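You operate a simulated robot arm through the tools that you are given. There is no shell and no other tool. Be economical: measure what you need, move in short steps, check, and stop when the job is done.

The job below is to be done with a simulated two-armed robot. You get a single attempt, and the scene is never put back.

TASK
Put one of the brushes from the top of the long table with drawers on the yellow string packet. Then close the drawer with a dark knob. Then put one of the wooden blocks from the top of the work table on the green magnifier. Then take the lid off the tin on the top of the work table and lay it down there. Then open the drawer with the brown spot. Do these in the order given. Set down upright: wooden block.

It is judged by the outcome, as a careful person would: the job done as asked, and still so three seconds after it is handed in. It fails if anything else is knocked over, pushed out of place, dropped, spilled or broken. Lids that push on must go on centred and level and be pressed home; caps that screw on are set level and turned clockwise until they are tight.

THE ROBOT
Two 7-joint arms with fingered hands on one trunk, on a base that drives. Base frame: it is fixed to the floor where the robot stands at the start and does not move with it; the origin is under the middle of the robot, x ahead of it, y to its left, z up. Readings come in mm, degrees, newtons and seconds.
The left shoulder is at the start at [70, 162, 1246], the right one opposite. With the tool pointing down near the work surface each hand reaches from about 100 to 780 mm from the robot's upright axis, wherever it stands, measured 20 degrees to its own side. Places, roughly: brush (3x3x15 cm) [700, 300, 800]; drawer with a dark knob [100, -1700, 700]; drawer with the brown spot [-700, -5300, 600]; magnifier (19x10x3 cm) [400, -2400, 800]; string packet [250, -1750, 750]; tin [500, -2000, 750]; wooden block (5x5x5 cm) [300, -2000, 800]; wooden block (5x9x5 cm) [300, -2200, 800]; wooden block (6x6x6 cm) [200, -2500, 800]. Payload 4 kg a hand.
Tool frame (each hand has its own): the origin (TCP) lies between the finger pads and is the grasp point; the fingertips stand 26 mm ahead of it; z points along the fingers, y is the line along which they close. The gripper opens to 132 mm. The gripper's body begins 73 mm behind the TCP. The gripper is a hand of 4 fingers: y runs from the thumb to the fingers, the wrist lies at [0, 0, -224] in the tool frame, and closing takes about 1.5 s.
Orientation is told as [roll, pitch, yaw] about the base's x, y, z axes, in that order, counted from this pose: with the fingers straight down and closing along the base's y, the tool's x points along the base's -x, its y along +y and its z along -z.

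THE INTERFACE
- The arms move only by the tool arm_command. It takes "left_deltas", "right_deltas" or both (then of equal length, played together; a hand with none holds still); each is a list that holds one entry, the list of rows, each a list of 6 numbers: the turn, a rotation vector about the tool's x, y, z in degrees, then the shift along the tool's x, y, z in cm. In form: [[[ax, ay, az, dx, dy, dz], ...]]. A call has 1 to 10 rows; each row shifts and turns the commanded pose from where the row before left it, along the tool's axes as they then stand. "left_claw" and "right_claw" are, for a hand that has rows, the finger opening in cm, from 0 to 13.2, set as the call begins (left out, the last holds). Each row takes 0.2 s and may step no farther than 50 mm and 8.6 degrees from the row before; otherwise, or with a gripper value out of range, the whole call is refused. A pose out of reach is approached as far as the arm can. The call stops where the force on the tool passes 40 N (or 10 N more than at its start, if that is more) or the arm is blocked; 0.2 s more then pass. The fingers move at their own pace (about 45 mm/s each) and stop on an object; they squeeze with about 33 N. The grip force told is the motor's: it shows also when the fingers shut on nothing. Time passes only in rows, and 0.2 s behind the last, so rows that do not move let the fingers close. The reply holds the time, the measured pose of the TCP, the force on the tool along the base axes, the opening and the grip force, in the units named above and with some noise, with the torque about the TCP (base axes, N m) and any sound that the robot's microphone picked up.
- Cameras (640 x 400 px; columns grow to the right, rows downward): "scene" is now at [124.4, 21.9, 1453.1]; the picture's right is [0.26, -0.97, 0.00], its down [-0.73, -0.19, -0.65] and it looks along [0.63, 0.17, -0.76] (base axes); focal length 267 px, centre (320, 200). "left" rides on the left gripper at [-73, 6, -94] in its tool frame; the picture's right is [-0.08, -1.00, 0.00], its down [0.78, -0.06, -0.62] and it looks along [0.61, -0.05, 0.79] (tool axes); focal length 230 px, centre (320, 200). "right" rides on the right gripper at [73, 6, -94] in its tool frame; the picture's right is [-0.08, 1.00, 0.00], its down [-0.79, -0.06, -0.62] and it looks along [-0.61, -0.05, 0.79] (tool axes); focal length 230 px, centre (320, 200).
- snapshot(camera): a new picture of that camera. No time passes.
- slide_trunk(by): slides the trunk up (or, below 0, down) by that many mm; the arms and the scene camera ride with it, the base frame stays. It gives what a move gives, with no picture.
- drive_base(legs): drives the robot by 1 to 6 legs, each [ahead, left, turn to the left] in mm, mm and degrees, along the robot's own axes; the way and the turn of a leg run together, so that a leg with both is an arc; at most 1500 mm and 180 degrees a leg. The arms and the cameras ride along, it lands a little off, and it stops where it bumps. It gives what a move gives.
- curl_fingers(finger1, finger2, finger3, thumb_bend, hand): sets how far each is bent, from 0 (flat) to 1 (curled in); at 0.3 the hand is open as for a grip, at 0.7 the pads meet at the TCP. One left out holds its place. A second passes; each finger stops where it meets its share of the squeeze, and holds until it gets a number again. A gripper value or a shape takes the hand back. It gives what a move gives, with no picture; readings hold the bend of each and the force on the fingers (four entries, about 0 where the hand has none), thumb and palm.
- hand_shape(shape, hand): the hand has 4 fingers and takes this shape, open, in about a second: jaw (thumb against the fingers, like two jaws); tri (thumb and two fingers); tip (a fingertip pinch); poke (one finger out to press); point (the index stretched); flat (the hand flat); cup (the hand cupped); fist (a fist). The gripper value then closes the fingers along that shape, each until it touches; the sizes above hold for jaw. It gives what a move gives, with no picture.
- aim_head(pan, tilt): turns the head with the scene camera to pan (to the left, within 86 degrees either way) and tilt (down, from -29 to 69), counted from straight ahead of the robot. It gives what a move gives.
- probe_pixels(camera, pixels): for up to 12 pixels [column, row] of the newest picture of that camera ("zoom" is the newest enlarged one), the place [x, y, z] in the base frame of the surface seen there, good to about 2 mm. No time passes.
- close_up(camera, box): a new picture of the part [left, top, right, bottom] of that camera's present view, enlarged. No time passes.
- hand_in(): hands the job in; it is judged then, once.

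Work in short steps. Measure before you move; look again where a grasp or a placing could have gone wrong, and mend it. You have 110 turns and 92 pictures in all, those below and enlarged ones among them. Open the grippers and draw the arms clear of the work before you hand the job in, unless the task says otherwise; then end with one line.

The tools are called after "Emit:" as a command line: name --argument value ..., lists and objects as JSON in quotes. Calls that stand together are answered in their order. arm_command: Moves the arms, as the interface text tells. Its arguments: {"type":"object","properties":{"left_deltas":{"type":"array","items":{"type":"array","items":{"type":"array","items":{"type":"number"}}}},"left_claw":{"type":"number"},"right_deltas":{"type":"array","items":{"type":"array","items":{"type":"array","items":{"type":"number"}}}},"right_claw":{"type":"number"}},"required":[]} The other tools are called the same way: slide_trunk (by) slides the trunk up or down; hand_shape (shape, hand) gives the hand a shape; curl_fingers (finger1, finger2, finger3, thumb_bend, hand) moves the fingers one by one; drive_base (legs) drives the base; aim_head (pan, tilt) turns the head that bears the scene camera; snapshot (camera) takes a picture; probe_pixels (camera, pixels) gives the place of the surface under pixels of a picture; close_up (camera, box) takes an enlarged picture of a part of a camera's view; hand_in () hands the job in.

At the start:

```text
time: 0.0
left_ee_pos: [416.4, 248.0, 1084.0]
left_tcp_rot: [0.0, 0.0, 0.0]
left_ft_force: [0.7, -0.5, 0.0]
left_moment: [-0.02, 0.01, -0.02]
left_finger_gap: 131.9
left_finger_force: 0.0
left_shape: jaw
left_bend: [0.3, 0.3, 0.3, 0.3]
left_finger forces: [0.1, 0.0, 0.0, 0.1, 0.0, 0.0]
right_ee_pos: [643.8, -184.4, 1020.8]
right_tcp_rot: [0.0, 0.0, 0.0]
right_ft_force: [-0.3, -0.3, 0.4]
right_moment: [0.03, 0.01, 0.02]
right_finger_gap: 131.9
right_finger_force: 0.0
right_shape: jaw
right_bend: [0.3, 0.3, 0.3, 0.3]
right_finger forces: [0.0, 0.0, 0.0, 0.0, 0.0, 0.0]
trunk travel left (down, up): [-725.0, 215.0]
robot x, y, heading: [1.4, 0.7, -0.2]
head pan, tilt: [14.8, 49.4]
```

scene: 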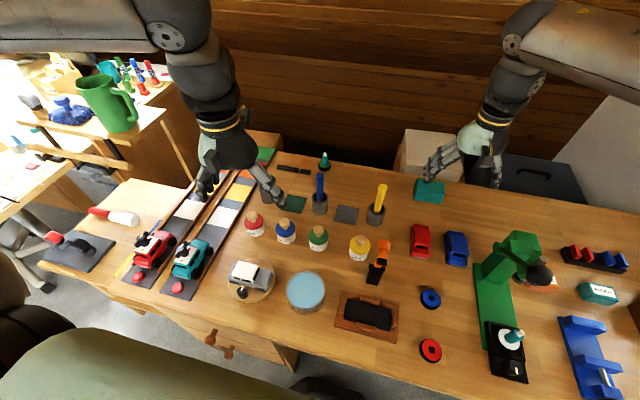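
right: 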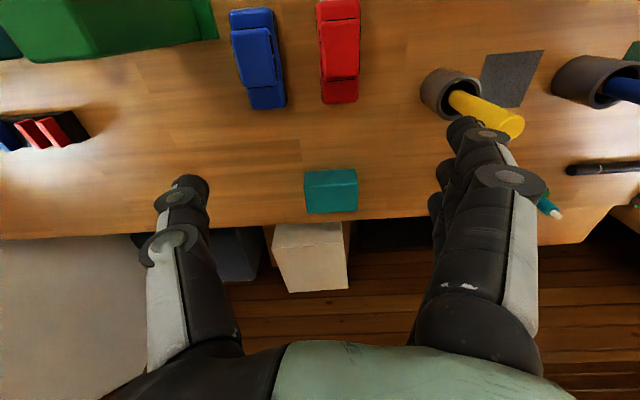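
left: 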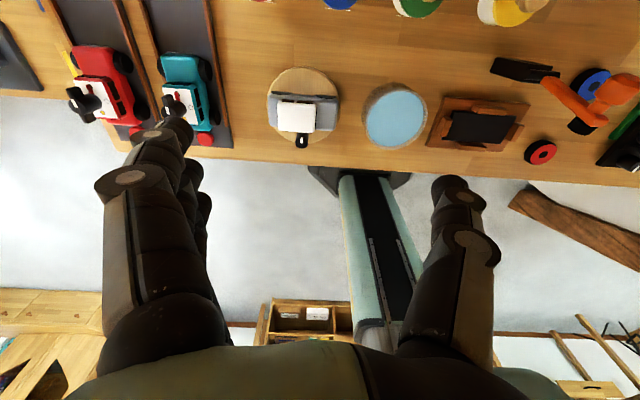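

The scene picture shows upright things at (320,190), (378,205) and (324,160) which could be brushes. I take a close-up to see them.

Emit:
close_up --camera "scene" --box '[230, 130, 430, 255]'

Emit:
probe_pixels --camera "scene" --pixels '[[320, 178], [320, 208], [381, 188], [375, 218], [324, 156], [325, 168], [293, 169], [290, 203], [346, 213], [430, 190], [256, 225], [318, 235]]'

```text
3.20 times, centred on (330, 192) of scene
```

zoom: 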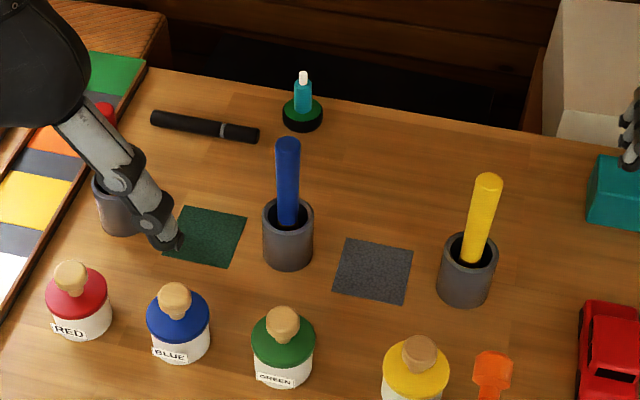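

```text
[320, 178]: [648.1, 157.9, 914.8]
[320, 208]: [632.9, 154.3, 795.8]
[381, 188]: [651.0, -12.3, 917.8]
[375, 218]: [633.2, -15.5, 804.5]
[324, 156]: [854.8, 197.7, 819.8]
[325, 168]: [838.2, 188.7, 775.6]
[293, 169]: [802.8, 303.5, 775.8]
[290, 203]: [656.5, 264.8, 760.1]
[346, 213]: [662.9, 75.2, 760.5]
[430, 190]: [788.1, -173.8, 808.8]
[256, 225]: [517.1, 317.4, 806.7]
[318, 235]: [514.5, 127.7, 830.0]
```

Blue at about [648,158] and yellow at [651,-12] stand in cups; another cup is hidden behind the left hand. I move the left hand right and back to see it.

Emit:
arm_command --left_deltas '[[[0, 0, 0, 4, 0, -2], [0, 0, 0, 4, 0, -2], [0, 0, 0, 4, 4, 0], [0, 0, 0, 0, 5, 0], [0, 0, 0, 0, 5, 0]]]'

Emit:
close_up --camera "scene" --box '[200, 120, 440, 270]'

```text
refused: row 3 steps farther than a row can; nothing moved
```

```text
2.67 times, centred on (320, 195) of scene
```

zoom: 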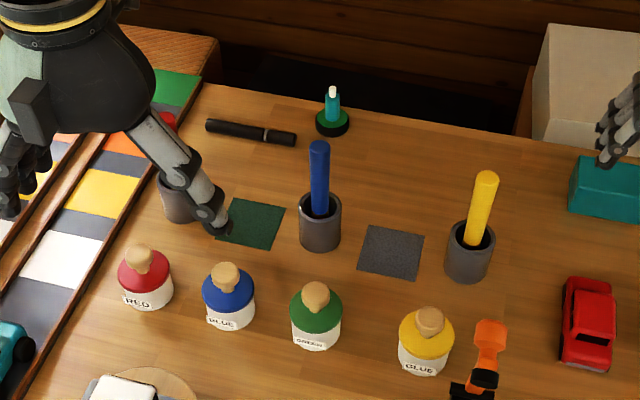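

The step was too long; I retry with shorter rows.

Emit:
arm_command --left_deltas '[[[0, 0, 0, 4, 0, -2], [0, 0, 0, 4, 0, -2], [0, 0, 0, 4, 0, 0], [0, 0, 0, 0, 4.5, 0], [0, 0, 0, 0, 4.5, 0], [0, 0, 0, 0, 4.5, 0]]]'

Emit:
snapshot --camera "scene"

```text
time: 1.4
left_ee_pos: [348.4, 344.9, 1113.6]
left_tcp_rot: [-0.1, 0.2, 0.0]
left_ft_force: [0.6, 0.6, -1.0]
left_moment: [0.01, -0.01, 0.0]
left_finger_gap: 132.0
left_finger_force: 0.0
left_shape: jaw
left_bend: [0.3, 0.3, 0.3, 0.3]
left_finger forces: [0.0, 0.0, 0.1, 0.0, 0.0, 0.0]
left hand out of reach, approached as far as the arm can: row 3, 5, 6
right_ee_pos: [646.5, -185.1, 1018.9]
right_tcp_rot: [0.1, 0.1, 0.0]
right_ft_force: [0.1, -0.5, 1.2]
right_moment: [0.01, 0.04, 0.01]
right_finger_gap: 131.9
right_finger_force: 0.1
right_shape: jaw
right_bend: [0.3, 0.3, 0.3, 0.3]
right_finger forces: [0.0, 0.0, 0.0, 0.1, 0.0, 0.1]
trunk travel left (down, up): [-725.0, 215.0]
robot x, y, heading: [1.3, -3.7, -0.1]
head pan, tilt: [14.8, 49.4]
```

```text
86 pictures are left
```

scene: 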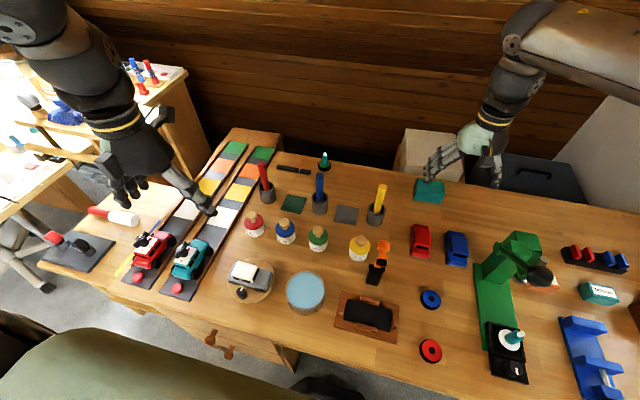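

There are three brushes (red, blue, yellow) in cups. Before grasping, I look to the right, where the work table is.

Emit:
aim_head --pan -80 --tilt 25

Emit:
snapshot --camera "scene"

```text
time: 3.1
left_ee_pos: [346.8, 345.5, 1113.0]
left_tcp_rot: [0.0, 0.1, 0.0]
left_ft_force: [-0.6, 0.4, 1.2]
left_moment: [-0.01, 0.0, 0.03]
left_finger_gap: 131.9
left_finger_force: 0.0
left_shape: jaw
left_bend: [0.3, 0.3, 0.3, 0.3]
left_finger forces: [0.0, 0.0, 0.0, 0.0, 0.1, 0.1]
right_ee_pos: [644.6, -184.4, 1021.6]
right_tcp_rot: [0.1, 0.0, 0.0]
right_ft_force: [0.5, 0.0, -0.5]
right_moment: [-0.03, 0.0, 0.03]
right_finger_gap: 131.8
right_finger_force: 0.1
right_shape: jaw
right_bend: [0.3, 0.3, 0.3, 0.3]
right_finger forces: [0.0, 0.0, 0.0, 0.0, 0.0, 0.0]
trunk travel left (down, up): [-725.0, 215.0]
robot x, y, heading: [0.8, 1.9, 0.1]
head pan, tilt: [-80.0, 25.0]
```

```text
85 pictures are left
```

scene: 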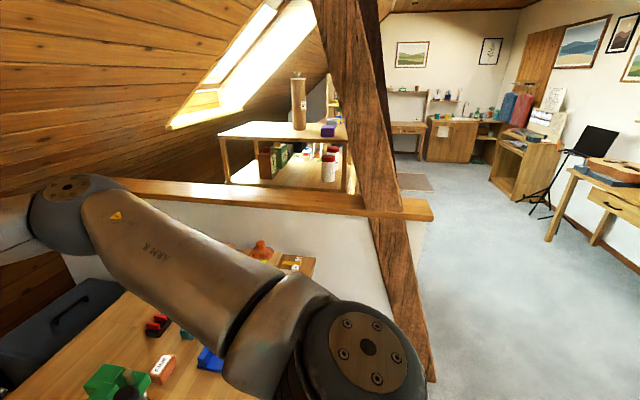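

A low wall and a slanted post stand between here and the next table. I probe for positions.

Emit:
probe_pixels --camera "scene" --pixels '[[433, 378], [425, 215], [300, 205], [290, 262], [262, 250], [385, 240], [420, 182], [415, 290], [240, 130], [480, 280], [210, 360], [600, 230]]'

Emit:
close_up --camera "scene" --box '[180, 200, 440, 360]'

```text
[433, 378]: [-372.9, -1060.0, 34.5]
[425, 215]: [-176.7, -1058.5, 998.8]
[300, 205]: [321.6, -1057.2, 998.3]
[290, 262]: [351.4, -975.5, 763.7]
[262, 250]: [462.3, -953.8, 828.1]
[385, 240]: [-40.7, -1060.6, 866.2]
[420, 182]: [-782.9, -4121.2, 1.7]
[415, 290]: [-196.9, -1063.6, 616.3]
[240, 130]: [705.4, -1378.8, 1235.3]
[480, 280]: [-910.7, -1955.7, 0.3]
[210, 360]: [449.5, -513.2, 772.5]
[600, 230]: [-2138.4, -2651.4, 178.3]
```

```text
2.46 times, centred on (310, 280) of scene
```

zoom: 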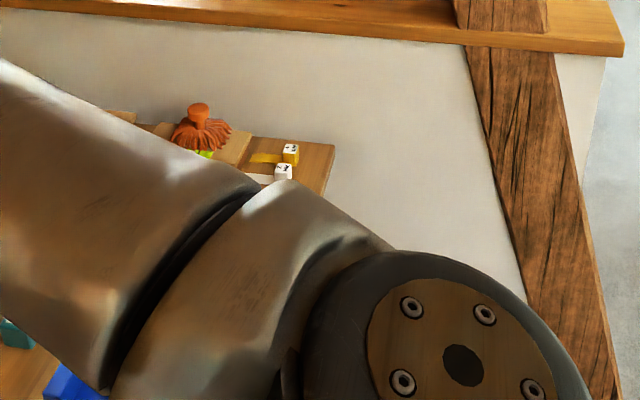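

The wall is at y≈-1060 and ends near x≈-370, so I'll go around behind it later. The left hand (its camera rides above when pointing forward) will take the blue brush near-horizontally, so I bring it forward and pitch it up.

Emit:
arm_command --left_deltas '[[[0, 0, 0, -4.5, 0, 0], [0, 0, 0, -4.5, 0, 0], [0, -8.5, 0, 0, 0, 0], [0, -8.5, 0, 0, 0, 0], [0, -8.5, 0, 0, 0, 0], [0, -8.5, 0, 0, 0, 0], [0, -8.5, 0, 0, 0, 0], [0, -8.5, 0, 0, 0, 0], [0, -8.5, 0, 0, 0, 0], [0, -8.5, 0, 0, 0, 0]]]'

Emit:
aim_head --pan 15 --tilt 45

Emit:
snapshot --camera "scene"

```text
time: 5.3
left_ee_pos: [478.1, 372.1, 1121.1]
left_tcp_rot: [0.4, -49.0, 0.3]
left_ft_force: [-0.7, 0.5, 0.3]
left_moment: [0.03, -0.03, 0.02]
left_finger_gap: 132.0
left_finger_force: 0.0
left_shape: jaw
left_bend: [0.3, 0.3, 0.3, 0.3]
left_finger forces: [0.0, 0.0, 0.0, 0.1, 0.0, 0.0]
left hand out of reach, approached as far as the arm can: row 7, 8, 9, 10
right_ee_pos: [645.6, -184.9, 1020.7]
right_tcp_rot: [0.0, 0.0, 0.1]
right_ft_force: [0.1, 0.6, -0.6]
right_moment: [0.02, -0.02, 0.01]
right_finger_gap: 131.7
right_finger_force: 0.0
right_shape: jaw
right_bend: [0.3, 0.3, 0.3, 0.3]
right_finger forces: [0.1, 0.0, 0.1, 0.0, 0.1, 0.1]
trunk travel left (down, up): [-725.0, 215.0]
robot x, y, heading: [-0.1, 0.8, 0.1]
head pan, tilt: [-80.0, 25.0]
```

```text
time: 7.0
left_ee_pos: [478.5, 371.9, 1122.9]
left_tcp_rot: [0.4, -49.1, 0.3]
left_ft_force: [-0.6, -0.7, -0.6]
left_moment: [-0.01, 0.04, 0.02]
left_finger_gap: 132.1
left_finger_force: 0.0
left_shape: jaw
left_bend: [0.3, 0.3, 0.3, 0.3]
left_finger forces: [0.0, 0.0, 0.1, 0.0, 0.1, 0.1]
right_ee_pos: [644.0, -184.5, 1021.1]
right_tcp_rot: [0.0, -0.1, 0.0]
right_ft_force: [-0.1, 0.4, -1.0]
right_moment: [0.0, 0.01, 0.02]
right_finger_gap: 131.9
right_finger_force: 0.1
right_shape: jaw
right_bend: [0.3, 0.3, 0.3, 0.3]
right_finger forces: [0.0, 0.0, 0.0, 0.0, 0.1, 0.0]
trunk travel left (down, up): [-725.0, 215.0]
robot x, y, heading: [0.4, -1.4, -0.0]
head pan, tilt: [15.0, 45.0]
```

```text
83 pictures are left
```

scene: 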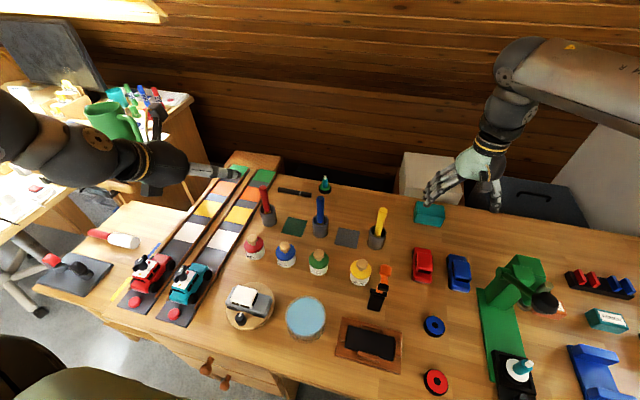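

The hand reached pitch -49° (limited near the shoulder). I shift it right and forward so it can extend.

Emit:
arm_command --left_deltas '[[[0, 0, 0, 0, -4.5, 0], [0, 0, 0, 0, -4.5, 0], [0, 0, 0, 0, -4.5, 0], [0, 0, 0, 0, -4.5, 0], [0, 0, 0, 0, -3.5, 0], [0, 0, 0, 0, 0, 0]]]'

```text
time: 8.4
left_ee_pos: [504.9, 284.2, 1126.7]
left_tcp_rot: [0.2, -48.9, 0.5]
left_ft_force: [-0.8, 1.3, 0.2]
left_moment: [0.01, -0.01, -0.01]
left_finger_gap: 131.7
left_finger_force: 0.1
left_shape: jaw
left_bend: [0.3, 0.3, 0.3, 0.3]
left_finger forces: [0.0, 0.1, 0.0, 0.0, 0.0, 0.0]
left hand out of reach, approached as far as the arm can: row 1, 2, 3, 4, 5
right_ee_pos: [642.2, -184.0, 1022.4]
right_tcp_rot: [-0.1, -0.1, 0.1]
right_ft_force: [0.3, -0.7, 0.7]
right_moment: [0.02, 0.0, -0.01]
right_finger_gap: 131.7
right_finger_force: 0.1
right_shape: jaw
right_bend: [0.3, 0.3, 0.3, 0.3]
right_finger forces: [0.0, 0.0, 0.1, 0.0, 0.0, 0.0]
trunk travel left (down, up): [-725.0, 215.0]
robot x, y, heading: [-1.5, 0.1, 0.1]
head pan, tilt: [15.0, 45.0]
```

The hand stalls at -49° here, likely a wrist limit with the shoulder too high. I lower the trunk 150 mm to allow a flatter hand.

Emit:
slide_trunk --by -150

Emit:
arm_command --left_deltas '[[[0, 0, 0, -1, -3, 0], [0, 0, 0, -1, -3, 0], [0, 0, 0, -1, -3, 0], [0, -8, 0, 0, 0, 0], [0, -8, 0, 0, 0, 0], [0, 0, 0, 0, 0, 0]]]'

Emit:
snapshot --camera "scene"

```text
time: 10.2
left_ee_pos: [508.2, 283.8, 978.3]
left_tcp_rot: [0.3, -48.8, 0.3]
left_ft_force: [-0.2, 0.3, 0.2]
left_moment: [0.0, 0.0, 0.02]
left_finger_gap: 131.9
left_finger_force: 0.1
left_shape: jaw
left_bend: [0.3, 0.3, 0.3, 0.3]
left_finger forces: [0.1, 0.1, 0.1, 0.1, 0.0, 0.0]
right_ee_pos: [645.4, -185.0, 870.3]
right_tcp_rot: [-0.1, 0.1, 0.0]
right_ft_force: [-0.2, 0.7, -0.4]
right_moment: [0.0, -0.02, 0.0]
right_finger_gap: 131.6
right_finger_force: 0.1
right_shape: jaw
right_bend: [0.3, 0.3, 0.3, 0.3]
right_finger forces: [0.0, 0.0, 0.1, 0.0, 0.0, 0.0]
trunk travel left (down, up): [-575.0, 365.0]
robot x, y, heading: [0.6, -3.7, 0.1]
head pan, tilt: [15.0, 45.0]
```

```text
time: 11.6
left_ee_pos: [543.2, 190.5, 999.8]
left_tcp_rot: [0.4, -64.7, 0.0]
left_ft_force: [-0.6, -0.8, 0.2]
left_moment: [-0.02, 0.02, -0.01]
left_finger_gap: 131.9
left_finger_force: 0.0
left_shape: jaw
left_bend: [0.3, 0.3, 0.3, 0.3]
left_finger forces: [0.1, 0.0, 0.0, 0.0, 0.1, 0.0]
left hand out of reach, approached as far as the arm can: row 5
right_ee_pos: [644.6, -183.5, 870.7]
right_tcp_rot: [-0.1, 0.1, -0.1]
right_ft_force: [-1.0, 0.0, -0.5]
right_moment: [0.0, -0.03, -0.01]
right_finger_gap: 131.9
right_finger_force: 0.1
right_shape: jaw
right_bend: [0.3, 0.3, 0.3, 0.3]
right_finger forces: [0.0, 0.0, 0.1, 0.0, 0.0, 0.0]
trunk travel left (down, up): [-575.0, 365.0]
robot x, y, heading: [1.6, -4.1, -0.1]
head pan, tilt: [15.0, 45.0]
```

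```text
82 pictures are left
```

scene: 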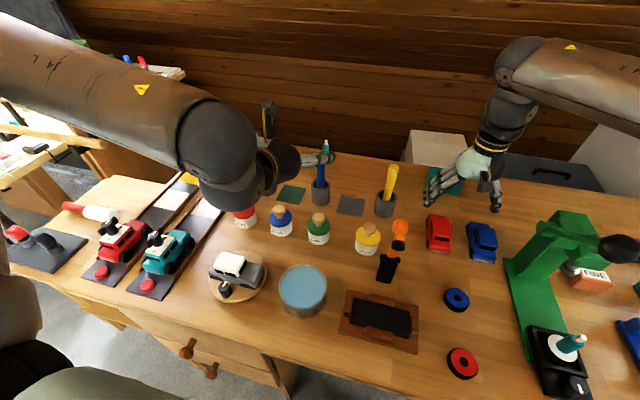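

Pitch -65° is good. I look through the left camera for the blue brush.

Emit:
snapshot --camera "left"

Emit:
probe_pixels --camera "scene" --pixels '[[318, 176], [319, 184], [321, 192], [281, 213], [319, 217], [389, 175], [388, 197]]'

```text
81 pictures are left
```

left: 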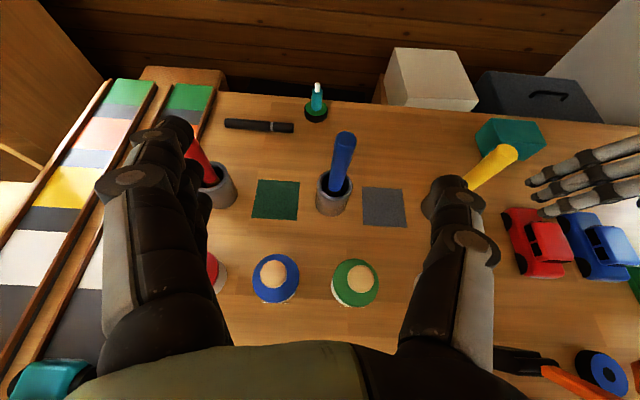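

```text
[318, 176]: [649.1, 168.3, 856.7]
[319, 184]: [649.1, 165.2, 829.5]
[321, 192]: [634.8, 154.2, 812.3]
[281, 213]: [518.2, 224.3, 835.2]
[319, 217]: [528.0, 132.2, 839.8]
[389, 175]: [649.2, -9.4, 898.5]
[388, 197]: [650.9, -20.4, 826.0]
```

The blue brush shaft is at about [655,161] around z≈885, slightly leaning. I lower and centre the hand in front of it first.

Emit:
arm_command --left_deltas '[[[0, 0, 0, 3.3, -1.0, 1.55], [0, 0, 0, 3.3, -1.0, 1.55], [0, 0, 0, 3.3, -1.0, 1.55], [0, 0, 0, 0, 0, 0]]]'

Emit:
snapshot --camera "left"

```text
time: 12.6
left_ee_pos: [543.7, 160.3, 888.4]
left_tcp_rot: [0.2, -64.9, 0.3]
left_ft_force: [0.0, 0.6, -0.6]
left_moment: [-0.02, -0.01, -0.03]
left_finger_gap: 131.9
left_finger_force: 0.1
left_shape: jaw
left_bend: [0.3, 0.3, 0.3, 0.3]
left_finger forces: [0.0, 0.1, 0.1, 0.1, 0.0, 0.1]
right_ee_pos: [642.7, -184.1, 870.7]
right_tcp_rot: [0.0, 0.0, 0.0]
right_ft_force: [0.1, 0.4, 0.9]
right_moment: [-0.04, 0.03, -0.04]
right_finger_gap: 131.6
right_finger_force: 0.2
right_shape: jaw
right_bend: [0.3, 0.3, 0.3, 0.3]
right_finger forces: [0.0, 0.1, 0.0, 0.0, 0.0, 0.0]
trunk travel left (down, up): [-575.0, 365.0]
robot x, y, heading: [-3.4, 0.8, -0.2]
head pan, tilt: [15.0, 45.0]
```

```text
80 pictures are left
```

left: 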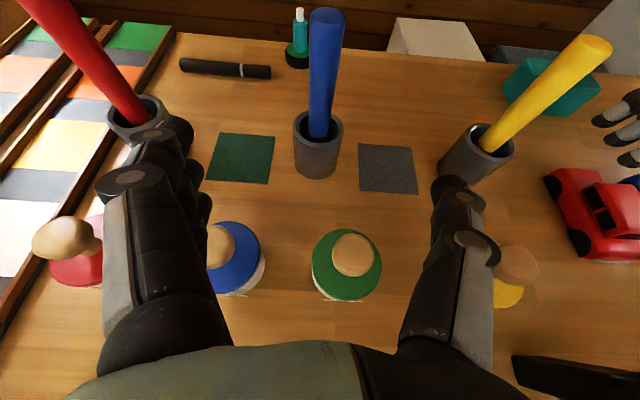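

The brush is centred between the fingers (col 323). I go forward 112 mm and close.

Emit:
arm_command --left_deltas '[[[0, 0, 0, -1.58, 0, 3.4], [0, 0, 0, -1.58, 0, 3.4], [0, 0, 0, -1.58, 0, 3.4], [0, 0, 0, 0, 0, 0]]]'

Emit:
snapshot --camera "left"

```text
time: 13.6
left_ee_pos: [656.2, 159.6, 888.1]
left_tcp_rot: [0.3, -64.8, 0.1]
left_ft_force: [1.1, 0.6, 0.6]
left_moment: [0.0, 0.01, -0.03]
left_finger_gap: 131.7
left_finger_force: 0.0
left_shape: jaw
left_bend: [0.3, 0.3, 0.3, 0.3]
left_finger forces: [0.0, 0.1, 0.0, 0.0, 0.1, 0.0]
right_ee_pos: [644.2, -184.9, 870.5]
right_tcp_rot: [0.1, 0.0, 0.0]
right_ft_force: [-0.1, -1.0, -0.5]
right_moment: [-0.02, 0.0, 0.02]
right_finger_gap: 131.8
right_finger_force: 0.0
right_shape: jaw
right_bend: [0.3, 0.3, 0.3, 0.3]
right_finger forces: [0.0, 0.0, 0.0, 0.1, 0.0, 0.0]
trunk travel left (down, up): [-575.0, 365.0]
robot x, y, heading: [-1.5, 1.3, 0.1]
head pan, tilt: [15.0, 45.0]
```

```text
79 pictures are left
```

left: 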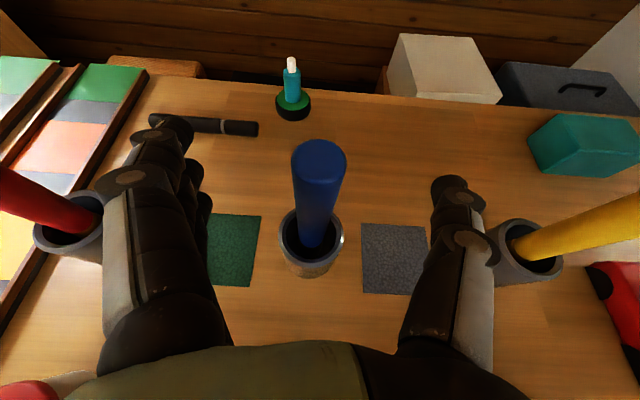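

The brush (col 318) sits between the fingers. I close the hand.

Emit:
arm_command --left_deltas '[[[0, 0, 0, 0, 0, 0], [0, 0, 0, 0, 0, 0], [0, 0, 0, 0, 0, 0], [0, 0, 0, 0, 0, 0], [0, 0, 0, 0, 0, 0], [0, 0, 0, 0, 0, 0], [0, 0, 0, 0, 0, 0], [0, 0, 0, 0, 0, 0]]]' --left_claw 0

Emit:
snapshot --camera "left"

```text
time: 15.4
left_ee_pos: [656.1, 158.4, 888.9]
left_tcp_rot: [0.5, -64.9, 0.1]
left_ft_force: [-0.1, 0.0, 1.0]
left_moment: [-0.04, 0.03, -0.01]
left_finger_gap: 6.1
left_finger_force: 17.2
left_shape: jaw
left_bend: [0.64, 0.71, 0.72, 0.72]
left_finger forces: [4.0, 3.3, 5.4, 0.0, 12.4, 0.1]
right_ee_pos: [644.4, -185.3, 872.2]
right_tcp_rot: [-0.1, 0.1, 0.1]
right_ft_force: [0.6, -0.2, 0.3]
right_moment: [0.02, -0.04, -0.01]
right_finger_gap: 131.8
right_finger_force: 0.1
right_shape: jaw
right_bend: [0.3, 0.3, 0.3, 0.3]
right_finger forces: [0.1, 0.1, 0.0, 0.0, 0.0, 0.0]
trunk travel left (down, up): [-575.0, 365.0]
robot x, y, heading: [0.7, -0.2, -0.1]
head pan, tilt: [15.0, 45.0]
```

```text
78 pictures are left
```

left: 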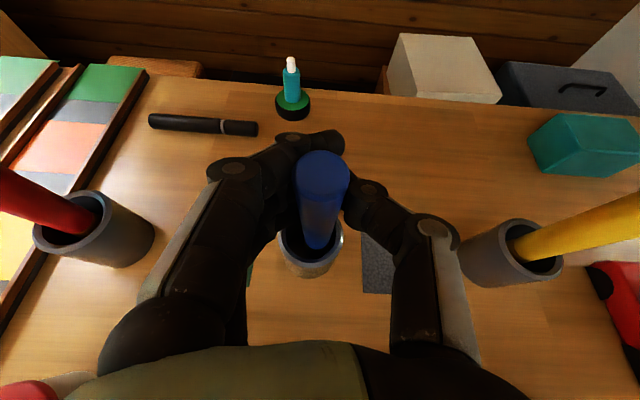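

Fingers touch the brush (forces on fingers and thumb). I lift 150 mm straight up and check.

Emit:
arm_command --left_deltas '[[[0, 0, 0, -1.4, 0, -0.65], [0, 0, 0, -2.7, 0, -1.27], [0, 0, 0, -2.7, 0, -1.27], [0, 0, 0, -3.4, 0, -1.6], [0, 0, 0, -3.4, 0, -1.6], [0, 0, 0, 0, 0, 0]]]'

Emit:
snapshot --camera "scene"

Emit:
snapshot --camera "left"

```text
time: 16.8
left_ee_pos: [655.0, 163.0, 1039.3]
left_tcp_rot: [0.5, -64.8, 0.0]
left_ft_force: [0.4, -0.3, 0.2]
left_moment: [0.03, 0.01, 0.02]
left_finger_gap: 0.1
left_finger_force: 32.5
left_shape: jaw
left_bend: [0.69, 0.7, 0.75, 0.76]
left_finger forces: [0.1, 0.0, 0.0, 0.1, 0.1, 0.0]
right_ee_pos: [644.6, -185.2, 870.1]
right_tcp_rot: [0.0, 0.0, 0.0]
right_ft_force: [0.2, -0.4, -0.8]
right_moment: [-0.04, 0.0, 0.0]
right_finger_gap: 132.0
right_finger_force: 0.1
right_shape: jaw
right_bend: [0.3, 0.3, 0.3, 0.3]
right_finger forces: [0.0, 0.0, 0.0, 0.0, 0.1, 0.0]
trunk travel left (down, up): [-575.0, 365.0]
robot x, y, heading: [-0.3, -0.7, 0.1]
head pan, tilt: [15.0, 45.0]
```

```text
77 pictures are left
```

scene: 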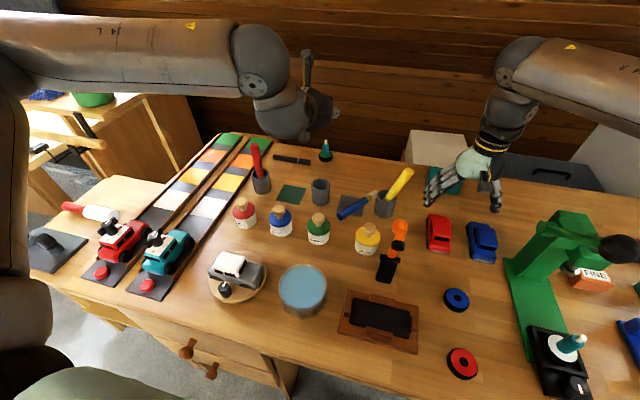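

```text
76 pictures are left
```

left: 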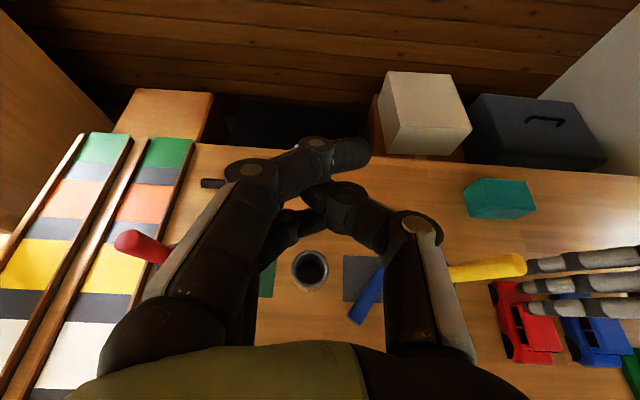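

The brush slipped out and now lies on the table beside the yellow cup. It can be taken from above; I look closely.

Emit:
close_up --camera "scene" --box '[300, 150, 430, 232]'

Emit:
probe_pixels --camera "scene" --pixels '[[340, 215], [348, 209], [356, 205], [364, 200], [370, 196], [375, 192], [385, 210]]'

```text
4.88 times, centred on (365, 191) of scene
```

zoom: 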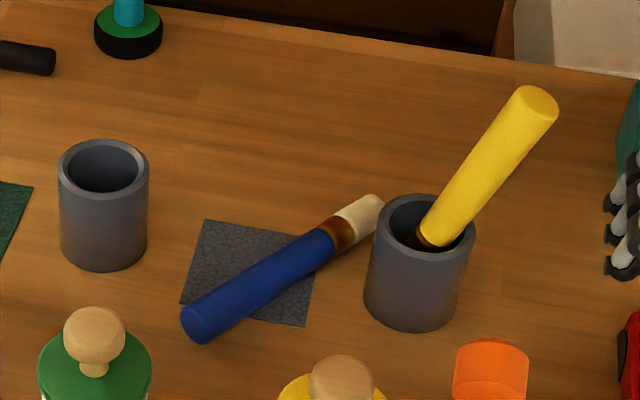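

```text
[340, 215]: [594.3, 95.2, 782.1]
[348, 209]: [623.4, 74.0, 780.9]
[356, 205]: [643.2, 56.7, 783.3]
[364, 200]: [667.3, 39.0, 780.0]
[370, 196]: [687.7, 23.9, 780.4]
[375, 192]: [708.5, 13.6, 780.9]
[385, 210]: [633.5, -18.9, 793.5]
```

The brush (Ø≈22 mm) lies from [590,100] to [712,10] at z≈771. I turn the left hand straight down with yaw -36° so it closes across the shaft.

Emit:
arm_command --left_deltas '[[[0, 8.2, 0, 0, 0, 0], [0, 8.2, 0, 0, 0, 0], [0, 8.2, 0, 0, 0, 0], [0, 8.2, 0, 0, 0, 0], [0, 8.2, 0, 0, 0, 0], [0, 8.2, 0, 0, 0, 0], [0, 8.2, 0, 0, 0, 0], [0, 7.5, 0, 0, 0, 0], [0, 0, 8.4, 0, 0, 2], [0, 0, 8.4, 0, 0, 2]]]' --left_claw 8

```text
time: 19.0
left_ee_pos: [656.3, 161.0, 999.6]
left_tcp_rot: [0.2, 0.2, -16.3]
left_ft_force: [0.6, 0.4, -1.4]
left_moment: [0.0, -0.02, -0.01]
left_finger_gap: 79.5
left_finger_force: 0.0
left_shape: jaw
left_bend: [0.71, 0.71, 0.71, 0.7]
left_finger forces: [0.0, 0.1, 0.1, 0.0, 0.0, 0.1]
right_ee_pos: [643.8, -183.6, 870.6]
right_tcp_rot: [0.0, 0.0, 0.0]
right_ft_force: [0.0, 0.0, -0.5]
right_moment: [0.01, 0.01, 0.0]
right_finger_gap: 131.5
right_finger_force: 0.1
right_shape: jaw
right_bend: [0.3, 0.3, 0.3, 0.3]
right_finger forces: [0.0, 0.0, 0.1, 0.0, 0.0, 0.0]
trunk travel left (down, up): [-575.0, 365.0]
robot x, y, heading: [-0.7, -3.0, 0.1]
head pan, tilt: [15.0, 45.0]
```

I check the yellow brush's place, since the hand's camera passes near it.

Emit:
probe_pixels --camera "zoom" --pixels '[[540, 100], [515, 130], [440, 230], [410, 210], [200, 322], [340, 235], [375, 205], [95, 325], [340, 370]]'

```text
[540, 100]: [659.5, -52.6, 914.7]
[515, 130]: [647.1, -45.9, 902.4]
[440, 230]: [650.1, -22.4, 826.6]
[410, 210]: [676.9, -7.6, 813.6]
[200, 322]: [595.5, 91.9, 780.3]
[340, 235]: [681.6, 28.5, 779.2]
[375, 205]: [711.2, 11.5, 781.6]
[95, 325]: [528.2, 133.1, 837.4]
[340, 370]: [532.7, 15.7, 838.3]
```

The yellow one leans away (top at y≈-53), so there is room. I finish the yaw, move over the handle at [622,76] and lower to z≈860.

Emit:
arm_command --left_deltas '[[[0, 0, 8.4, 0, 0, 0], [0, 0, 8.4, 0, 0, 0], [0, 0, 2.9, -1.1, -4.4, 0], [0, 0, 0, -1.1, -4.4, 0], [0, 0, 0, 0, 0, 4.6], [0, 0, 0, 0, 0, 4.6], [0, 0, 0, 0, 0, 4.6], [0, 0, 0, 0, 0, 0]]]'

Emit:
snapshot --camera "left"

Emit:
close_up --camera "scene" --box '[280, 120, 440, 232]'

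```text
time: 20.8
left_ee_pos: [625.2, 75.5, 862.8]
left_tcp_rot: [0.1, 0.2, -36.0]
left_ft_force: [0.0, 0.2, 0.2]
left_moment: [0.02, 0.0, 0.04]
left_finger_gap: 80.0
left_finger_force: 0.0
left_shape: jaw
left_bend: [0.71, 0.71, 0.71, 0.7]
left_finger forces: [0.1, 0.0, 0.0, 0.0, 0.0, 0.0]
right_ee_pos: [643.2, -184.8, 870.8]
right_tcp_rot: [0.0, 0.1, 0.0]
right_ft_force: [1.2, 0.0, -0.1]
right_moment: [-0.02, 0.01, 0.0]
right_finger_gap: 131.9
right_finger_force: 0.0
right_shape: jaw
right_bend: [0.3, 0.3, 0.3, 0.3]
right_finger forces: [0.0, 0.0, 0.0, 0.0, 0.1, 0.0]
trunk travel left (down, up): [-575.0, 365.0]
robot x, y, heading: [-0.7, -2.9, 0.0]
head pan, tilt: [15.0, 45.0]
```

```text
74 pictures are left
```

left: 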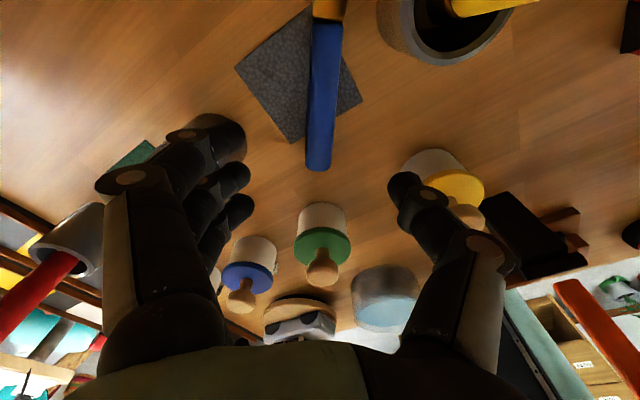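

```text
3.57 times, centred on (360, 176) of scene
```

zoom: 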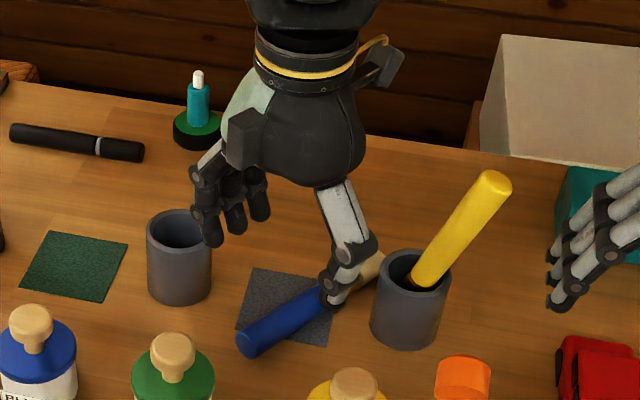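

The brush is aligned between thumb and fingers (col 320). I lower to z≈788.

Emit:
arm_command --left_deltas '[[[0, 0, 0, 0, 0, 3], [0, 0, 0, 0, 0, 2.5], [0, 0, 0, 0, 0, 1.5], [0, 0, 0, 0, 0, 0.5], [0, 0, 0, 0, 0, 0]]]'

Emit:
close_up --camera "scene" --box '[280, 120, 440, 232]'

```text
time: 22.0
left_ee_pos: [622.7, 76.3, 787.1]
left_tcp_rot: [0.1, 0.1, -36.0]
left_ft_force: [-7.9, -4.8, 3.7]
left_moment: [0.36, -0.3, 0.27]
left_finger_gap: 78.9
left_finger_force: 0.0
left_shape: jaw
left_bend: [0.71, 0.71, 0.71, 0.7]
left_finger forces: [0.6, 0.0, 8.4, 0.0, 0.1, 0.0]
right_ee_pos: [642.3, -184.7, 871.7]
right_tcp_rot: [0.0, 0.0, 0.0]
right_ft_force: [-0.2, -0.1, 0.3]
right_moment: [-0.02, 0.03, 0.0]
right_finger_gap: 132.0
right_finger_force: 0.1
right_shape: jaw
right_bend: [0.3, 0.3, 0.3, 0.3]
right_finger forces: [0.0, 0.0, 0.0, 0.0, 0.0, 0.1]
trunk travel left (down, up): [-575.0, 365.0]
robot x, y, heading: [1.6, -0.4, -0.2]
head pan, tilt: [15.0, 45.0]
```

```text
3.57 times, centred on (360, 176) of scene
```

zoom: 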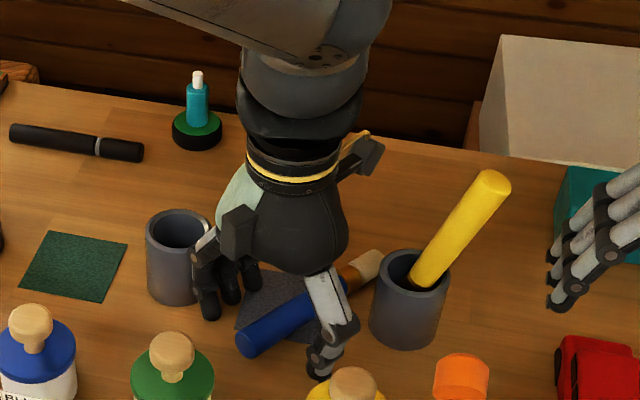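

A finger touches the empty cup (8 N). I raise 25 mm, narrow the opening and move slightly away.

Emit:
arm_command --left_deltas '[[[0, 0, 0, 0, 0, -3], [0, 0, 0, 0, 0, -3], [0, 0, 0, 0, 0, 0], [0, 0, 0, 0, 0, 0], [0, 0, 0, 0, 0, 0]]]' --left_claw 5

Emit:
close_up --camera "scene" --box '[280, 120, 440, 232]'

Emit:
snapshot --camera "left"

```text
time: 23.2
left_ee_pos: [622.6, 79.6, 846.7]
left_tcp_rot: [0.1, 0.2, -36.0]
left_ft_force: [0.0, 0.1, 0.5]
left_moment: [0.0, 0.0, -0.02]
left_finger_gap: 50.6
left_finger_force: 0.1
left_shape: jaw
left_bend: [0.73, 0.73, 0.73, 0.7]
left_finger forces: [0.1, 0.0, 0.0, 0.1, 0.0, 0.0]
right_ee_pos: [645.0, -186.0, 870.3]
right_tcp_rot: [0.0, 0.0, -0.1]
right_ft_force: [0.1, -0.7, 0.2]
right_moment: [-0.02, -0.01, 0.0]
right_finger_gap: 131.8
right_finger_force: 0.0
right_shape: jaw
right_bend: [0.3, 0.3, 0.3, 0.3]
right_finger forces: [0.0, 0.0, 0.0, 0.0, 0.0, 0.1]
trunk travel left (down, up): [-575.0, 365.0]
robot x, y, heading: [-0.4, -1.3, 0.1]
head pan, tilt: [15.0, 45.0]
```

```text
3.57 times, centred on (360, 176) of scene
```

zoom: 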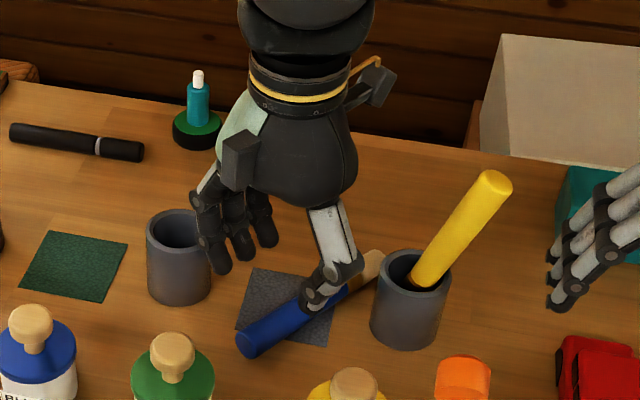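

```text
70 pictures are left
```

left: 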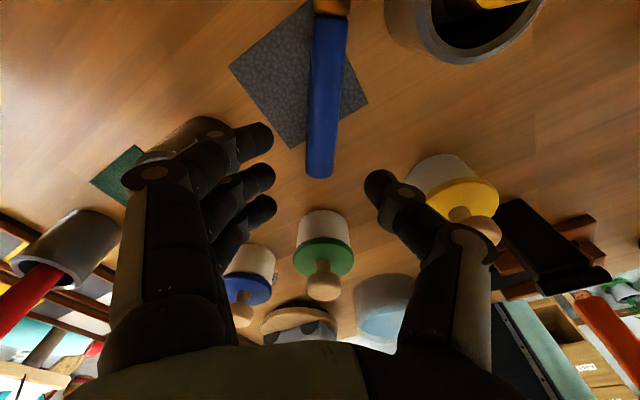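

With the narrower opening the fingers clear the cup. I lower again to z≈787.

Emit:
arm_command --left_deltas '[[[0, 0, 0, 0, 0, 2.5], [0, 0, 0, 0, 0, 2], [0, 0, 0, 0, 0, 1.4], [0, 0, 0, 0, 0, 0]]]'

```text
time: 24.2
left_ee_pos: [622.9, 77.7, 787.9]
left_tcp_rot: [0.2, 0.2, -35.8]
left_ft_force: [0.2, 1.4, 6.8]
left_moment: [0.14, -0.21, 0.07]
left_finger_gap: 50.9
left_finger_force: 0.1
left_shape: jaw
left_bend: [0.74, 0.74, 0.73, 0.7]
left_finger forces: [3.2, 3.2, 0.0, 0.0, 0.0, 0.0]
right_ee_pos: [644.3, -185.2, 869.7]
right_tcp_rot: [-0.1, 0.0, 0.0]
right_ft_force: [-0.6, -0.2, 0.2]
right_moment: [-0.02, 0.02, 0.04]
right_finger_gap: 131.6
right_finger_force: 0.1
right_shape: jaw
right_bend: [0.3, 0.3, 0.3, 0.3]
right_finger forces: [0.0, 0.0, 0.0, 0.1, 0.0, 0.1]
trunk travel left (down, up): [-575.0, 365.0]
robot x, y, heading: [2.6, -0.1, 0.0]
head pan, tilt: [15.0, 45.0]
```

Only fingertips lightly touch the table. I raise 3 mm and close.

Emit:
arm_command --left_deltas '[[[0, 0, 0, 0, 0, -0.3], [0, 0, 0, 0, 0, 0], [0, 0, 0, 0, 0, 0], [0, 0, 0, 0, 0, 0], [0, 0, 0, 0, 0, 0], [0, 0, 0, 0, 0, 0], [0, 0, 0, 0, 0, 0]]]' --left_claw 0

Emit:
close_up --camera "scene" --box '[280, 120, 440, 232]'

```text
time: 25.8
left_ee_pos: [622.6, 76.7, 791.6]
left_tcp_rot: [0.2, 0.2, -36.0]
left_ft_force: [0.4, 0.4, -0.2]
left_moment: [-0.01, 0.02, 0.06]
left_finger_gap: 19.2
left_finger_force: 33.5
left_shape: jaw
left_bend: [0.74, 0.75, 0.7, 0.71]
left_finger forces: [8.9, 6.7, 14.1, 0.1, 29.6, 0.0]
right_ee_pos: [643.9, -184.9, 870.2]
right_tcp_rot: [0.0, 0.1, 0.0]
right_ft_force: [0.6, -0.2, 0.9]
right_moment: [0.02, 0.0, 0.01]
right_finger_gap: 131.6
right_finger_force: 0.1
right_shape: jaw
right_bend: [0.3, 0.3, 0.3, 0.3]
right_finger forces: [0.0, 0.0, 0.0, 0.1, 0.0, 0.1]
trunk travel left (down, up): [-575.0, 365.0]
robot x, y, heading: [1.3, 2.7, -0.2]
head pan, tilt: [15.0, 45.0]
```

```text
3.57 times, centred on (360, 176) of scene
```

zoom: 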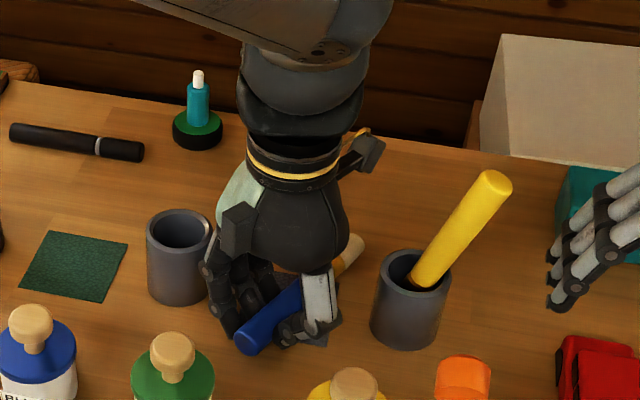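

A firm grip (gap 19 mm, 33 N). I lift straight up and raise the right hand too.

Emit:
arm_command --left_deltas '[[[0, 0, 0, 0, 0, -2], [0, 0, 0, 0, 0, -3], [0, 0, 0, 0, 0, -4], [0, 0, 0, 0, 0, -4.5], [0, 0, 0, 0, 0, -4.5], [0, 0, 0, 0, 0, -4.5]]]' --right_deltas '[[[0, 0, 0, 0, 0, -3], [0, 0, 0, 0, 0, -3], [0, 0, 0, 0, 0, -3], [0, 0, 0, 0, 0, -3], [0, 0, 0, 0, 0, -3], [0, 0, 0, 0, 0, -3]]]'

Emit:
snapshot --camera "scene"

```text
time: 27.2
left_ee_pos: [618.7, 77.9, 1014.7]
left_tcp_rot: [0.1, 0.1, -36.1]
left_ft_force: [0.0, 1.0, 0.0]
left_moment: [0.03, 0.01, -0.01]
left_finger_gap: 19.1
left_finger_force: 32.5
left_shape: jaw
left_bend: [0.74, 0.75, 0.7, 0.71]
left_finger forces: [8.7, 6.8, 14.0, 0.1, 29.5, 0.1]
right_ee_pos: [643.2, -184.8, 1053.7]
right_tcp_rot: [0.0, -0.2, 0.1]
right_ft_force: [0.2, -0.1, -0.8]
right_moment: [-0.03, -0.02, -0.03]
right_finger_gap: 131.8
right_finger_force: 0.0
right_shape: jaw
right_bend: [0.3, 0.3, 0.3, 0.3]
right_finger forces: [0.0, 0.0, 0.1, 0.0, 0.0, 0.0]
trunk travel left (down, up): [-575.0, 365.0]
robot x, y, heading: [0.2, 1.0, -0.0]
head pan, tilt: [15.0, 45.0]
```

```text
68 pictures are left
```

scene: 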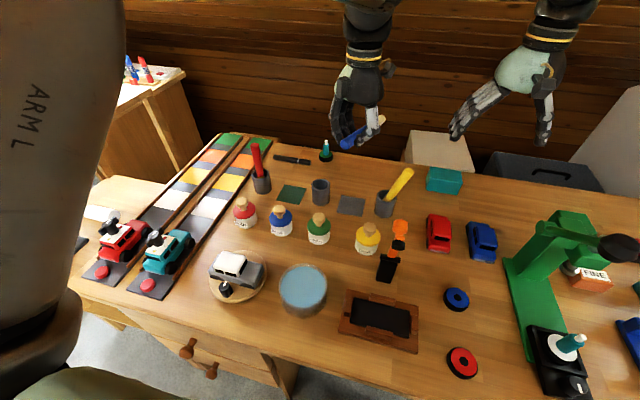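

The brush is held. I raise the trunk back and draw both hands in for driving.

Emit:
slide_trunk --by 150

Emit:
arm_command --left_deltas '[[[0, 0, 0, 4.2, -1.8, 0], [0, 0, 0, 4.2, -1.8, 0], [0, 0, 0, 4.2, -1.8, 0], [0, 0, 0, 4.2, -1.8, 0], [0, 0, 0, 4.2, -1.8, 0], [0, 0, 0, 4.2, -1.8, 0]]]' --right_deltas '[[[0, 0, 0, 4.5, 0, 0], [0, 0, 0, 4.5, 0, 0], [0, 0, 0, 4.5, 0, 0], [0, 0, 0, 4.5, 0, 0], [0, 0, 0, 4.5, 0, 0], [0, 0, 0, 4.5, 0, 0]]]'

Emit:
aim_head --pan -86 --tilt 50

Emit:
snapshot --camera "scene"

```text
time: 28.9
left_ee_pos: [621.2, 77.1, 1163.7]
left_tcp_rot: [0.1, 0.1, -36.0]
left_ft_force: [0.1, 0.0, -0.8]
left_moment: [-0.01, 0.0, 0.01]
left_finger_gap: 19.2
left_finger_force: 32.6
left_shape: jaw
left_bend: [0.74, 0.75, 0.7, 0.71]
left_finger forces: [8.8, 6.8, 14.1, 0.0, 29.5, 0.0]
right_ee_pos: [644.8, -186.1, 1200.9]
right_tcp_rot: [0.1, 0.0, 0.0]
right_ft_force: [-0.2, -0.3, -0.4]
right_moment: [0.01, -0.03, 0.0]
right_finger_gap: 132.0
right_finger_force: 0.0
right_shape: jaw
right_bend: [0.3, 0.3, 0.3, 0.3]
right_finger forces: [0.0, 0.1, 0.0, 0.0, 0.0, 0.0]
trunk travel left (down, up): [-725.0, 215.0]
robot x, y, heading: [1.7, 2.4, -0.1]
head pan, tilt: [15.0, 45.0]
```

```text
time: 30.3
left_ee_pos: [352.0, 138.2, 1166.5]
left_tcp_rot: [0.2, 0.0, -36.0]
left_ft_force: [0.1, 0.0, -0.2]
left_moment: [0.01, -0.01, -0.01]
left_finger_gap: 19.0
left_finger_force: 33.2
left_shape: jaw
left_bend: [0.74, 0.75, 0.7, 0.71]
left_finger forces: [8.8, 6.9, 13.9, 0.1, 29.5, 0.0]
right_ee_pos: [373.5, -185.9, 1204.1]
right_tcp_rot: [-0.1, -0.2, 0.0]
right_ft_force: [-0.4, 0.7, -0.8]
right_moment: [0.01, -0.01, -0.02]
right_finger_gap: 131.8
right_finger_force: 0.0
right_shape: jaw
right_bend: [0.3, 0.3, 0.3, 0.3]
right_finger forces: [0.0, 0.1, 0.0, 0.0, 0.1, 0.0]
trunk travel left (down, up): [-725.0, 215.0]
robot x, y, heading: [0.0, 0.2, -0.3]
head pan, tilt: [15.0, 45.0]
```

```text
time: 32.1
left_ee_pos: [354.7, 137.4, 1165.7]
left_tcp_rot: [0.1, 0.2, -35.9]
left_ft_force: [-0.4, 0.3, -0.1]
left_moment: [0.04, 0.05, 0.0]
left_finger_gap: 19.2
left_finger_force: 33.3
left_shape: jaw
left_bend: [0.74, 0.75, 0.7, 0.71]
left_finger forces: [8.9, 6.8, 13.9, 0.0, 29.5, 0.1]
right_ee_pos: [375.9, -186.3, 1202.6]
right_tcp_rot: [0.0, 0.0, 0.0]
right_ft_force: [0.5, -0.4, 0.0]
right_moment: [0.0, -0.01, 0.02]
right_finger_gap: 132.1
right_finger_force: 0.1
right_shape: jaw
right_bend: [0.3, 0.3, 0.3, 0.3]
right_finger forces: [0.0, 0.1, 0.0, 0.1, 0.0, 0.0]
trunk travel left (down, up): [-725.0, 215.0]
robot x, y, heading: [0.7, -4.5, -0.0]
head pan, tilt: [-85.9, 50.0]
```

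```text
67 pictures are left
```

scene: 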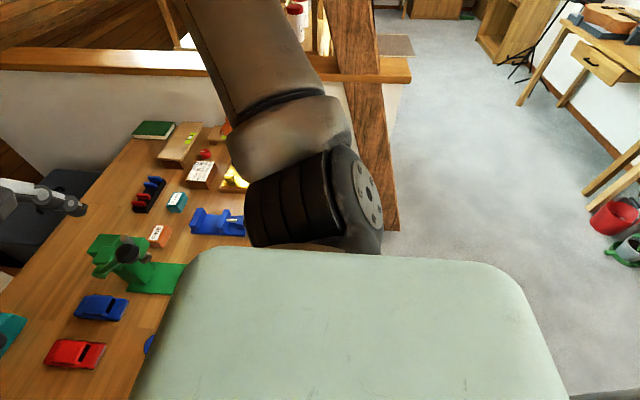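

The floor behind and right looks clear; I probe the edges of the free way.

Emit:
probe_pixels --camera "scene" --pixels '[[595, 220], [615, 250], [590, 395], [550, 300], [523, 105], [395, 228], [535, 165], [405, 80], [440, 150], [590, 190]]'

```text
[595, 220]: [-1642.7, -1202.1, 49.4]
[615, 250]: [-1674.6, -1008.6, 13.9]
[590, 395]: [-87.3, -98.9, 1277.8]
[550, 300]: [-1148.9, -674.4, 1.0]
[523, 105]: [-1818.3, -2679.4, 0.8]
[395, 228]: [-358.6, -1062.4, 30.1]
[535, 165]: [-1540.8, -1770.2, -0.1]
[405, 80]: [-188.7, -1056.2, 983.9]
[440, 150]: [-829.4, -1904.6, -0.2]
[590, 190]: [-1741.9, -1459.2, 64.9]
```

Corridor spans x≈-375 to -1600. I check the left-rear side too before backing up.

Emit:
aim_head --pan 86 --tilt 45

Emit:
snapshot --camera "scene"

Emit:
snapshot --camera "left"

```text
time: 34.7
left_ee_pos: [353.2, 137.1, 1164.9]
left_tcp_rot: [0.1, 0.2, -36.0]
left_ft_force: [0.2, -0.1, 0.1]
left_moment: [-0.02, 0.01, 0.02]
left_finger_gap: 19.3
left_finger_force: 33.1
left_shape: jaw
left_bend: [0.74, 0.75, 0.7, 0.71]
left_finger forces: [8.7, 6.8, 14.0, 0.0, 29.5, 0.1]
right_ee_pos: [375.7, -185.8, 1202.5]
right_tcp_rot: [0.0, -0.1, 0.0]
right_ft_force: [-0.5, -0.1, 0.1]
right_moment: [0.01, 0.01, -0.03]
right_finger_gap: 131.7
right_finger_force: 0.1
right_shape: jaw
right_bend: [0.3, 0.3, 0.3, 0.3]
right_finger forces: [0.0, 0.1, 0.1, 0.0, 0.0, 0.1]
trunk travel left (down, up): [-725.0, 215.0]
robot x, y, heading: [-1.4, -1.2, 0.2]
head pan, tilt: [85.9, 45.0]
```

```text
66 pictures are left
```

scene: 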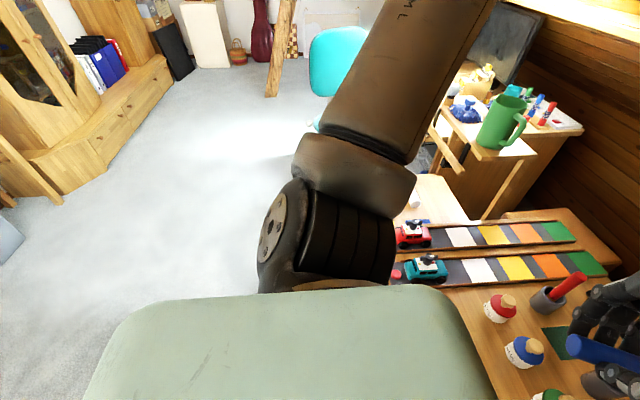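

```text
65 pictures are left
```

left: 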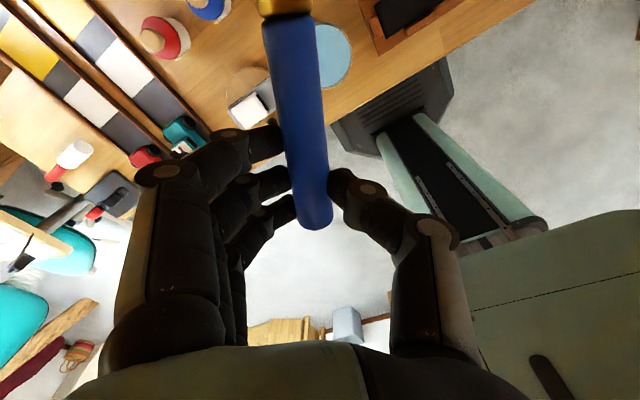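

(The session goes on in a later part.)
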